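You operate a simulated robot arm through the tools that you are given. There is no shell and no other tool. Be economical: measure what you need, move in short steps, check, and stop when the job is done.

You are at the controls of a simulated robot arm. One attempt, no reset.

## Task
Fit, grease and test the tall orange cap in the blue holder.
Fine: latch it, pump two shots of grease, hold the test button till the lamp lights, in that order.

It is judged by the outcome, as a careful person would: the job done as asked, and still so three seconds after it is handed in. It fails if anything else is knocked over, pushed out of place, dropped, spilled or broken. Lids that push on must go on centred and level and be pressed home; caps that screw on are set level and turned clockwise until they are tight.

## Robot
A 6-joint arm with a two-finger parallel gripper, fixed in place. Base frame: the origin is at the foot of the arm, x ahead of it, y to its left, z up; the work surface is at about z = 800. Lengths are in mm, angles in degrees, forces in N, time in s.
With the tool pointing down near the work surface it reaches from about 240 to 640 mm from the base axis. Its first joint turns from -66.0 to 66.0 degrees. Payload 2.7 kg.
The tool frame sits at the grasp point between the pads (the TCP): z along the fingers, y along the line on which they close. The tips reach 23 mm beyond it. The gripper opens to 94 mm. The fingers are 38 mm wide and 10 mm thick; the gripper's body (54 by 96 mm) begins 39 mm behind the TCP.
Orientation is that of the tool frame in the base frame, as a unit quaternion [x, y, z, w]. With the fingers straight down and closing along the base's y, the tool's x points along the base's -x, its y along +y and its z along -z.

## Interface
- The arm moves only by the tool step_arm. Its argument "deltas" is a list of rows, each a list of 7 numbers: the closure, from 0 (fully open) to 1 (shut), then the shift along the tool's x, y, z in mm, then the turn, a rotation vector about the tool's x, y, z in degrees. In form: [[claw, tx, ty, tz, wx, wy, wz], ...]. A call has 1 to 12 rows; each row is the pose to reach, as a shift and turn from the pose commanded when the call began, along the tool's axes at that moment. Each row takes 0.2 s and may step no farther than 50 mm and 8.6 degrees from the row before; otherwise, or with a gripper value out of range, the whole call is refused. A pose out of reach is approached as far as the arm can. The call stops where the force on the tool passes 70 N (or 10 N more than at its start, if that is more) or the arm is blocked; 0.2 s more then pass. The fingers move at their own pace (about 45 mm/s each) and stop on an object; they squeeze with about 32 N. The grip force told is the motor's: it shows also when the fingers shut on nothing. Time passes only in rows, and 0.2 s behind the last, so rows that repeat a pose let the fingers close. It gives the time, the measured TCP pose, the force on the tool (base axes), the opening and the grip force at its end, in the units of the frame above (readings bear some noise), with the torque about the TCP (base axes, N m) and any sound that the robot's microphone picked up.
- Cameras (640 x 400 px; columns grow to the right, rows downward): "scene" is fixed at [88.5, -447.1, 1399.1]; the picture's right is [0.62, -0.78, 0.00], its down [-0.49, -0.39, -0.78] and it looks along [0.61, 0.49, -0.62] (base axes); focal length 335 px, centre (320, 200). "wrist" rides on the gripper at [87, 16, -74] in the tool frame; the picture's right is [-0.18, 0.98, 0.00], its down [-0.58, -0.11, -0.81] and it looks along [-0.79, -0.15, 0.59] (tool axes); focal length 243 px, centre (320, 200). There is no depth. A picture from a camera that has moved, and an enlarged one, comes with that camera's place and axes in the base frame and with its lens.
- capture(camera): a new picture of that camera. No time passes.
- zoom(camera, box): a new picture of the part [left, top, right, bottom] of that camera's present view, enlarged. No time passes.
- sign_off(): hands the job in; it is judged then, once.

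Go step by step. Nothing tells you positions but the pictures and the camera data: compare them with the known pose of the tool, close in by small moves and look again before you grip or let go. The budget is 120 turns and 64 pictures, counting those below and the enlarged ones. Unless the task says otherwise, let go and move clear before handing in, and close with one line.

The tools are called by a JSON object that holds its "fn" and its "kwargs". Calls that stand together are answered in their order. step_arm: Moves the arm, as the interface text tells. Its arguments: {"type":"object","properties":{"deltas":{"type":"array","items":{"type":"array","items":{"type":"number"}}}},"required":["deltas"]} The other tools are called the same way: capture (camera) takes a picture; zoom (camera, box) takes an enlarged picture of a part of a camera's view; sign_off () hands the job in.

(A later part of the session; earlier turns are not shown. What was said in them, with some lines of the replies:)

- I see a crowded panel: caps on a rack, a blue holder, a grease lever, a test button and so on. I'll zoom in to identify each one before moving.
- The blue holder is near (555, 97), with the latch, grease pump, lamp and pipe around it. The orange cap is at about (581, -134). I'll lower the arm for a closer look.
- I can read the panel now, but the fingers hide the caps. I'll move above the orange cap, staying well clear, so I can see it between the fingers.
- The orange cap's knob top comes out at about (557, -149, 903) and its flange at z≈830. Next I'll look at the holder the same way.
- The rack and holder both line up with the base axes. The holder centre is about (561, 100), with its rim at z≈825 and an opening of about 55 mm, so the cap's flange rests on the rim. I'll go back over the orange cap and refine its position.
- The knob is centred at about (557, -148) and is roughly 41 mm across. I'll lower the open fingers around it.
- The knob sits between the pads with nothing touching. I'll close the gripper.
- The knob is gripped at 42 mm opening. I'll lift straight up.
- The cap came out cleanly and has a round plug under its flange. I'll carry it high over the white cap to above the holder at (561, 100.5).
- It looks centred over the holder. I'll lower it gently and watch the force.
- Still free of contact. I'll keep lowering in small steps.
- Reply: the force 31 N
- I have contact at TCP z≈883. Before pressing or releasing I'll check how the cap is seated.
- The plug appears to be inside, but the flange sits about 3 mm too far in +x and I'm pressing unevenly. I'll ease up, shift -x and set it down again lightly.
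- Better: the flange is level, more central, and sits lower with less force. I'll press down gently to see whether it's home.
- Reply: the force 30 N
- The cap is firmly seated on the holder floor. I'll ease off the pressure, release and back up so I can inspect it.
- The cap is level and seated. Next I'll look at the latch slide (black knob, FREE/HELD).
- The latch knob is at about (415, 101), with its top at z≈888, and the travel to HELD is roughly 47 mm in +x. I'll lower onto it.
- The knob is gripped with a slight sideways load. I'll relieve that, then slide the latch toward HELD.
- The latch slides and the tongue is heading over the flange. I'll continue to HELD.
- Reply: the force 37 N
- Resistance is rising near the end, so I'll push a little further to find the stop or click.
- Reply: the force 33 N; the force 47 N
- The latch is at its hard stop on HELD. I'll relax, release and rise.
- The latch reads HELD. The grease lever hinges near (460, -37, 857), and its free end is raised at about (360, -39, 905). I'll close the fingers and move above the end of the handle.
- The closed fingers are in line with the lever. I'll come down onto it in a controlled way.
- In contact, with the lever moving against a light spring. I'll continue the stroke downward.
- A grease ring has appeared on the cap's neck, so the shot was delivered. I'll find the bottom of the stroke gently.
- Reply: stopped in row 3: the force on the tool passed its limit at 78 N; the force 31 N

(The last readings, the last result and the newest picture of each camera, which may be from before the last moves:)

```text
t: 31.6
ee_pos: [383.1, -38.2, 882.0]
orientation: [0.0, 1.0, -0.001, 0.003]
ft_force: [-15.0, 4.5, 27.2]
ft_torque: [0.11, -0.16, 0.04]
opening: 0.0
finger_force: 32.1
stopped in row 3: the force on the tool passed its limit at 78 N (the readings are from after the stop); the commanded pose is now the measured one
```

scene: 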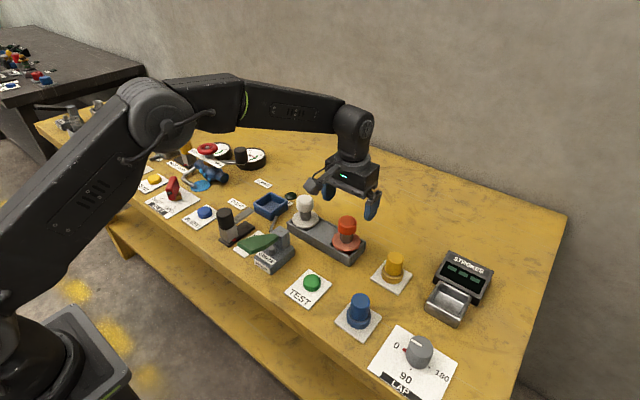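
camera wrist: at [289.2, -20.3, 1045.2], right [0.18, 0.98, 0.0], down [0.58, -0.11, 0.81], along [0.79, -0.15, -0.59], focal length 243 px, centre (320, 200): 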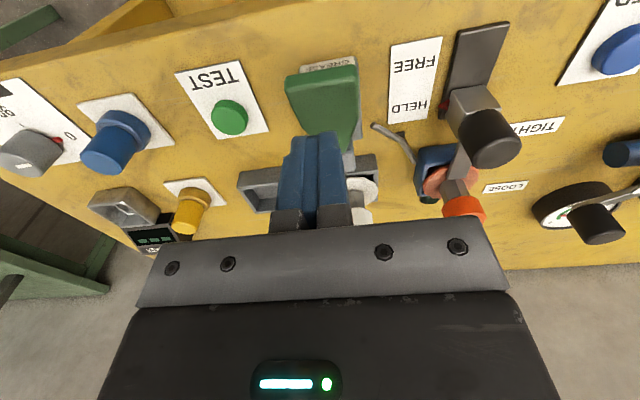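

That's the bottom of the first stroke. I'll raise fully so the lever springs back, then check.

{"fn": "step_arm", "kwargs": {"deltas": [[1, 0, 0, -8, 0, 0, 0], [1, 0, 0, -18, 0, 0, 0], [1, 0, 0, -30, 0, 0, 0], [1, 0, 0, -45, 0, 0, 0], [1, 0, 0, -60, 0, 0, 0], [1, 0, 0, -70, 0, 0, 0], [1, 0, 0, -70, 0, 0, 0]]}}

{"fn": "zoom", "kwargs": {"camera": "scene", "box": [200, 160, 330, 290]}}

```text
t: 33.2
ee_pos: [381.8, -37.8, 949.7]
orientation: [0.0, 1.0, 0.0, 0.004]
ft_force: [-0.3, 0.3, -0.3]
ft_torque: [-0.01, -0.02, -0.03]
opening: 0.0
finger_force: 32.2
```

```text
3.08 times, centred on (265, 225) of scene
camera zoom: at [88.5, -447.1, 1399.1], right [0.62, -0.78, 0.0], down [-0.49, -0.39, -0.78], along [0.61, 0.49, -0.62], focal length 1030 px, centre (489, 123)
```

zoom: 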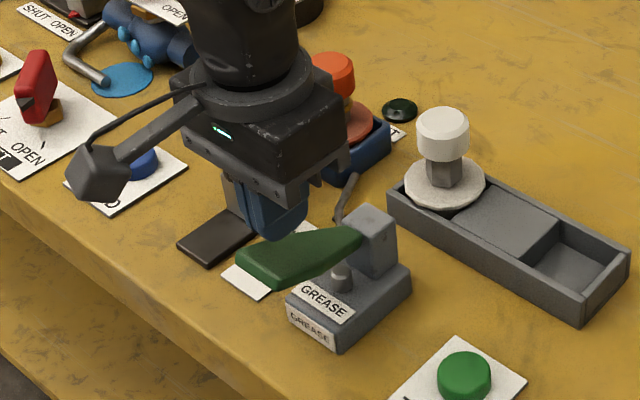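

The lever has returned. Now the second stroke, the same way.

{"fn": "step_arm", "kwargs": {"deltas": [[1, 0, 0, 15, 0, 0, 0], [1, 0, 0, 28, 0, 0, 0], [1, 0, 0, 38, 0, 0, 0], [1, 0, 0, 46, 0, 0, 0], [1, 0, 0, 54, 0, 0, 0], [1, 0, 0, 60, 0, 0, 0], [1, 0, 0, 65, 0, 0, 0], [1, 0, 0, 69, 0, 0, 0]]}}

{"fn": "zoom", "kwargs": {"camera": "scene", "box": [230, 160, 330, 260]}}

```text
t: 35.0
ee_pos: [383.5, -38.1, 880.7]
orientation: [-0.001, 1.0, -0.001, 0.005]
ft_force: [-5.9, 4.5, 11.6]
ft_torque: [0.11, -0.15, 0.12]
opening: 0.1
finger_force: 31.7
```

```text
4.00 times, centred on (280, 210) of scene
camera zoom: at [88.3, -447.0, 1399.1], right [0.62, -0.78, 0.0], down [-0.49, -0.39, -0.78], along [0.61, 0.49, -0.62], focal length 1339 px, centre (480, 160)
```

zoom: 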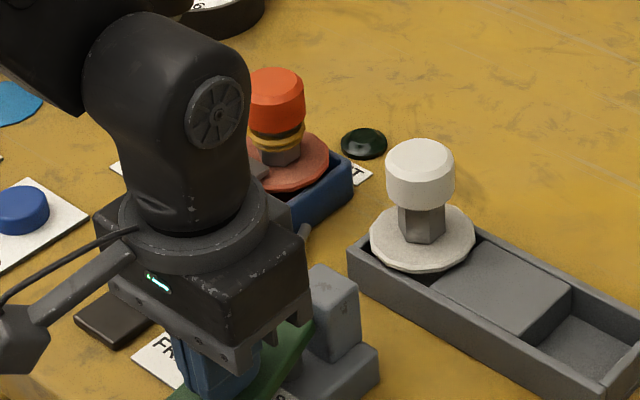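

There are two rings on the neck. I'll raise fully, move over the TEST button at about (430, -148, 813), and look.

{"fn": "step_arm", "kwargs": {"deltas": [[1, 0, 0, -10, 0, 0, 0], [1, 0, 0, -25, 0, 0, 0], [1, 0, 0, -45, 0, 0, 0], [1, 0, 0, -70, 0, 0, 0], [1, -10, -40, -80, 0, 0, 0], [1, -25, -85, -80, 0, 0, 0], [1, -40, -111, -70, 0, 0, 0], [1, -40, -111, -40, 0, 0, 0]]}}

{"fn": "zoom", "kwargs": {"camera": "scene", "box": [230, 170, 350, 320]}}

{"fn": "capture", "kwargs": {"camera": "wrist"}}

```text
t: 36.8
ee_pos: [424.2, -148.7, 921.7]
orientation: [-0.001, 1.0, -0.001, 0.004]
ft_force: [-0.8, -0.3, -1.0]
ft_torque: [0.02, 0.0, 0.01]
opening: 0.3
finger_force: 32.3
```

```text
2.67 times, centred on (290, 245) of scene
camera zoom: at [88.5, -447.1, 1399.1], right [0.62, -0.78, 0.0], down [-0.49, -0.39, -0.78], along [0.61, 0.49, -0.62], focal length 892 px, centre (400, 80)
```

zoom: 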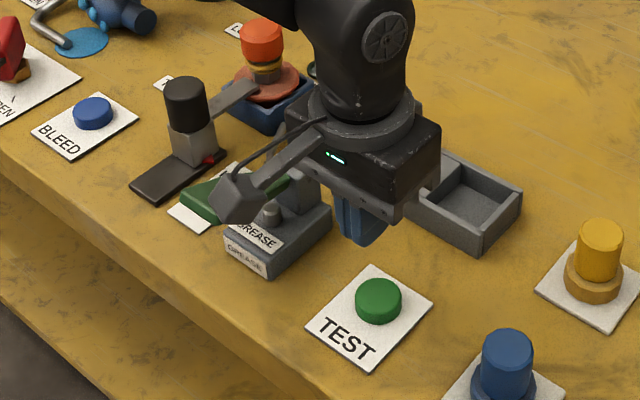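

```text
17 pictures are left
camera wrist: at [335.5, -130.5, 996.2], right [0.18, 0.98, 0.0], down [0.58, -0.11, 0.81], along [0.8, -0.15, -0.59], focal length 243 px, centre (320, 200)
```

wrist: 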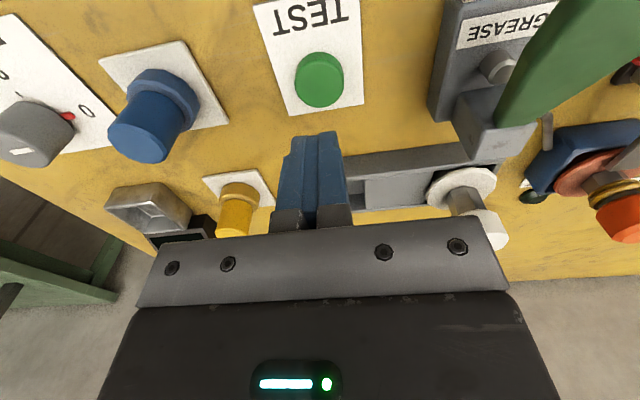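

The button is at about (426, -147). I'll lower the closed fingers onto it.

{"fn": "step_arm", "kwargs": {"deltas": [[1, -2, 1, 25, 0, 0, 0], [1, -2, 1, 50, 0, 0, 0], [1, -2, 1, 68, 0, 0, 0], [1, -2, 1, 76, 0, 0, 0], [1, -2, 1, 80, 0, 0, 0], [1, -2, 1, 83, 0, 0, 0]]}}

{"fn": "zoom", "kwargs": {"camera": "scene", "box": [230, 170, 350, 320]}}

```text
t: 38.2
ee_pos: [427.1, -147.7, 838.7]
orientation: [0.0, 1.0, 0.001, 0.004]
ft_force: [-0.1, -2.2, 1.9]
ft_torque: [-0.01, 0.05, -0.03]
opening: 0.1
finger_force: 31.6
heard: click
```

```text
2.67 times, centred on (290, 245) of scene
camera zoom: at [88.5, -447.1, 1399.1], right [0.62, -0.78, 0.0], down [-0.49, -0.39, -0.78], along [0.61, 0.49, -0.62], focal length 892 px, centre (400, 80)
```

zoom: 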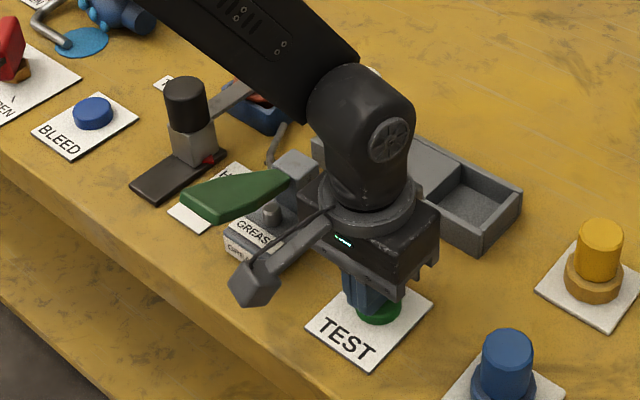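

I heard a click, so the button is making contact. I'll press slightly further, hold, and watch the lamp on the wrist camera.

{"fn": "step_arm", "kwargs": {"deltas": [[1, 0, 0, 1, 0, 0, 0], [1, 0, 0, 2, 0, 0, 0], [1, 0, 0, 2, 0, 0, 0], [1, 0, 0, 2, 0, 0, 0], [1, 0, 0, 2, 0, 0, 0], [1, 0, 0, 2, 0, 0, 0]]}}

{"fn": "capture", "kwargs": {"camera": "wrist"}}

```text
t: 39.6
ee_pos: [426.7, -148.0, 835.7]
orientation: [0.0, 1.0, 0.001, 0.004]
ft_force: [1.3, -0.6, 2.8]
ft_torque: [0.0, -0.04, 0.03]
opening: 0.0
finger_force: 31.9
```

```text
15 pictures are left
camera wrist: at [337.5, -130.5, 911.3], right [0.18, 0.98, 0.0], down [0.58, -0.11, 0.81], along [0.8, -0.15, -0.59], focal length 243 px, centre (320, 200)
```

wrist: 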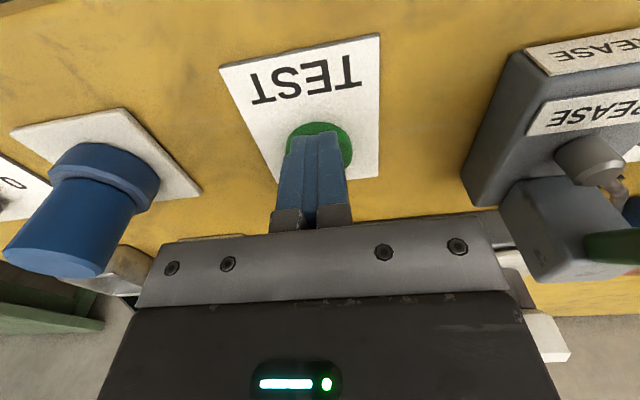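

The lamp is hidden from both cameras here, so I'll keep holding steadily and listen.

{"fn": "step_arm", "kwargs": {"deltas": [[1, 0, 0, 1, 0, 0, 0], [1, 0, 0, 1, 0, 0, 0], [1, 0, 0, 1, 0, 0, 0], [1, 0, 0, 1, 0, 0, 0], [1, 0, 0, 1, 0, 0, 0], [1, 0, 0, 1, 0, 0, 0], [1, 0, 0, 1, 0, 0, 0], [1, 0, 0, 1, 0, 0, 0], [1, 0, 0, 1, 0, 0, 0], [1, 0, 0, 1, 0, 0, 0], [1, 0, 0, 1, 0, 0, 0], [1, 0, 0, 1, 0, 0, 0]]}}

{"fn": "zoom", "kwargs": {"camera": "scene", "box": [230, 150, 350, 270]}}

```text
t: 42.2
ee_pos: [425.1, -148.5, 835.5]
orientation: [0.0, 1.0, 0.0, 0.005]
ft_force: [0.8, 0.5, 3.5]
ft_torque: [0.0, 0.03, 0.0]
opening: 0.0
finger_force: 31.9
```

```text
3.33 times, centred on (290, 210) of scene
camera zoom: at [88.5, -447.1, 1399.1], right [0.62, -0.78, 0.0], down [-0.49, -0.39, -0.78], along [0.61, 0.49, -0.62], focal length 1116 px, centre (420, 167)
```

zoom: 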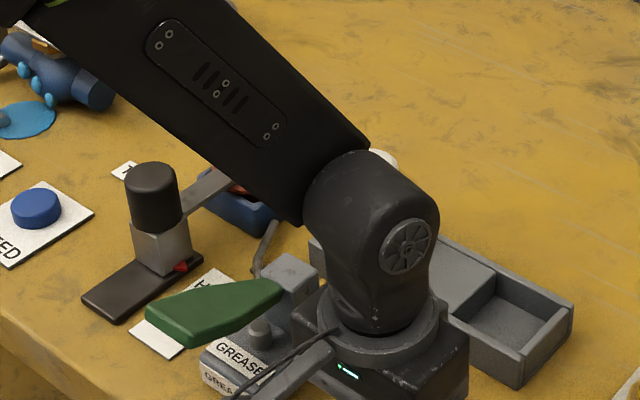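

I'll check the right side of the wrist view, where the lamp should appear past the pump.

{"fn": "zoom", "kwargs": {"camera": "wrist", "box": [520, 160, 640, 280]}}

```text
3.33 times, centred on (580, 220) of wrist
camera zoom: at [337.3, -130.6, 910.6], right [0.18, 0.98, 0.0], down [0.58, -0.11, 0.81], along [0.8, -0.15, -0.59], focal length 809 px, centre (-547, 133)
```

zoom: 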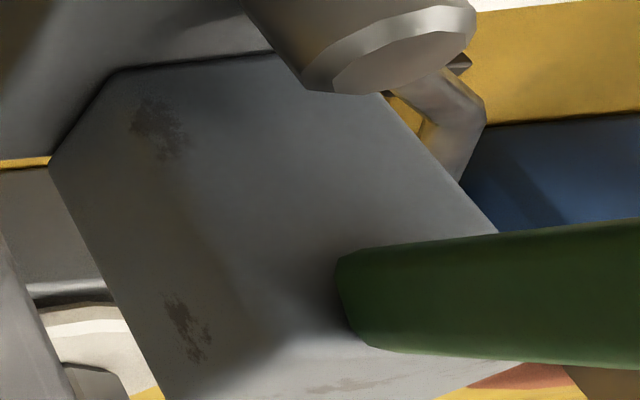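

The pump block hides the lamp. Still holding the button, I'll yaw the gripper about its own axis so the wrist camera can see past the pump.

{"fn": "step_arm", "kwargs": {"deltas": [[1, 0, 0, 0, 0, 0, -8], [1, 0, 0, 0, 0, 0, -16], [1, 0, 0, 0, 0, 0, -24], [1, 0, 0, 0, 0, 0, -32], [1, 0, 0, 0, 0, 0, -40], [1, 0, 0, 0, 0, 0, -48], [1, 0, 0, 0, 0, 0, -54]]}}

{"fn": "capture", "kwargs": {"camera": "wrist"}}

```text
t: 43.8
ee_pos: [426.8, -148.3, 836.3]
orientation: [-0.455, 0.891, -0.002, 0.003]
ft_force: [-1.3, 0.3, 3.3]
ft_torque: [-0.03, 0.06, -0.03]
opening: 0.0
finger_force: 31.7
```

```text
12 pictures are left
camera wrist: at [360.5, -207.5, 911.8], right [-0.69, 0.72, 0.0], down [0.42, 0.41, 0.81], along [0.59, 0.56, -0.59], focal length 243 px, centre (320, 200)
```

wrist: 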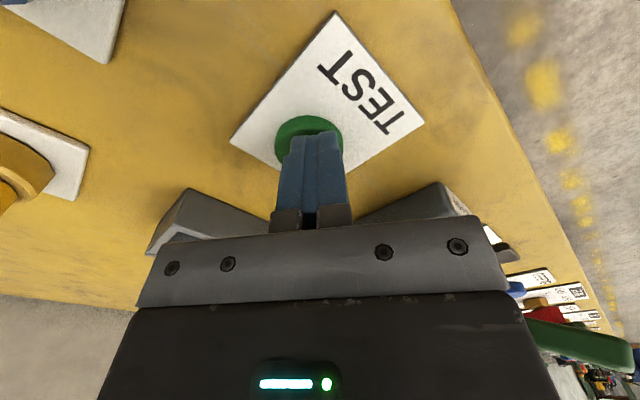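

The gripper body covers the lamp from here. The button has been held for about 6 s, so I'll hold a little longer, release, then look at the lamp.

{"fn": "step_arm", "kwargs": {"deltas": [[1, 0, 0, 0, 0, 0, 0], [1, 0, 0, 0, 0, 0, 0], [1, 0, 0, 0, 0, 0, 0], [1, 0, 0, 0, 0, 0, 0], [1, 0, 0, 0, 0, 0, 0], [1, 0, 0, -20, 0, 0, 8], [1, 0, 0, -50, 0, 0, 16], [1, 0, 0, -80, 0, 0, 24], [1, 0, 0, -110, 0, 0, 32], [1, 0, 0, -130, 0, 0, 40], [1, 0, 0, -150, 0, 0, 48], [1, 0, 0, -170, 0, 0, 54]]}}

{"fn": "capture", "kwargs": {"camera": "wrist"}}

```text
t: 46.4
ee_pos: [424.1, -148.4, 1006.4]
orientation: [0.001, 1.0, 0.001, 0.003]
ft_force: [-0.5, 0.7, -0.7]
ft_torque: [-0.03, -0.01, 0.0]
opening: 0.0
finger_force: 31.6
```

```text
11 pictures are left
camera wrist: at [336.1, -131.0, 1081.9], right [0.19, 0.98, 0.0], down [0.58, -0.11, 0.81], along [0.8, -0.15, -0.59], focal length 243 px, centre (320, 200)
```

wrist: 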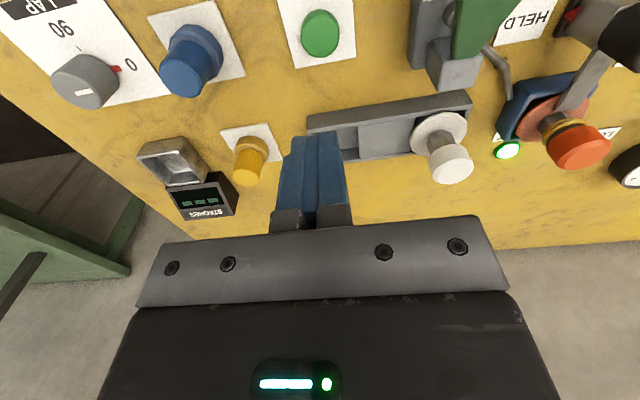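

The lamp is lit green and stays on after release. I'll take a final look at the rings, latch and surroundings.

{"fn": "zoom", "kwargs": {"camera": "wrist", "box": [470, 60, 640, 180]}}

{"fn": "zoom", "kwargs": {"camera": "scene", "box": [200, 140, 340, 280]}}

```text
3.33 times, centred on (555, 120) of wrist
camera zoom: at [336.1, -131.0, 1081.9], right [0.19, 0.98, 0.0], down [0.58, -0.11, 0.81], along [0.8, -0.15, -0.59], focal length 809 px, centre (-463, 467)
```

zoom: 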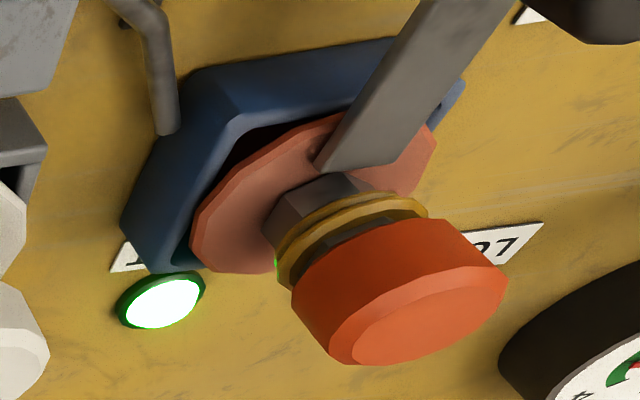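

```text
2.86 times, centred on (270, 210) of scene
camera zoom: at [88.5, -447.1, 1399.1], right [0.62, -0.78, 0.0], down [-0.49, -0.39, -0.78], along [0.61, 0.49, -0.62], focal length 956 px, centre (463, 171)
```

zoom: 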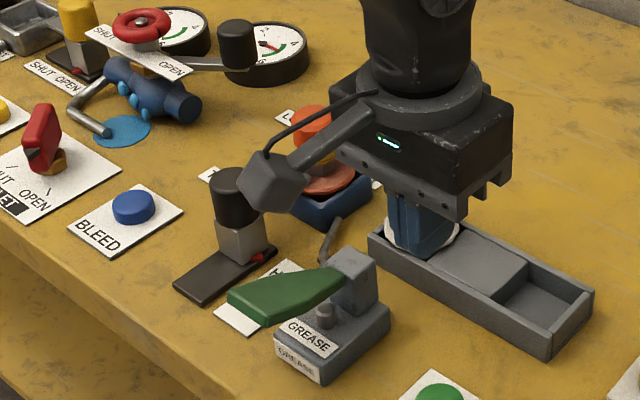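

The cap is held under the latch, there are two grease rings on the neck, the lamp is lit, and the arm is clear. I'm handing in.

{"fn": "sign_off", "kwargs": {}}

```text
The job is handed in.
```

The orange cap is seated in the blue holder and latched at HELD, greased with two shots, and tested: the green lamp came on and was still lit after I released the button.
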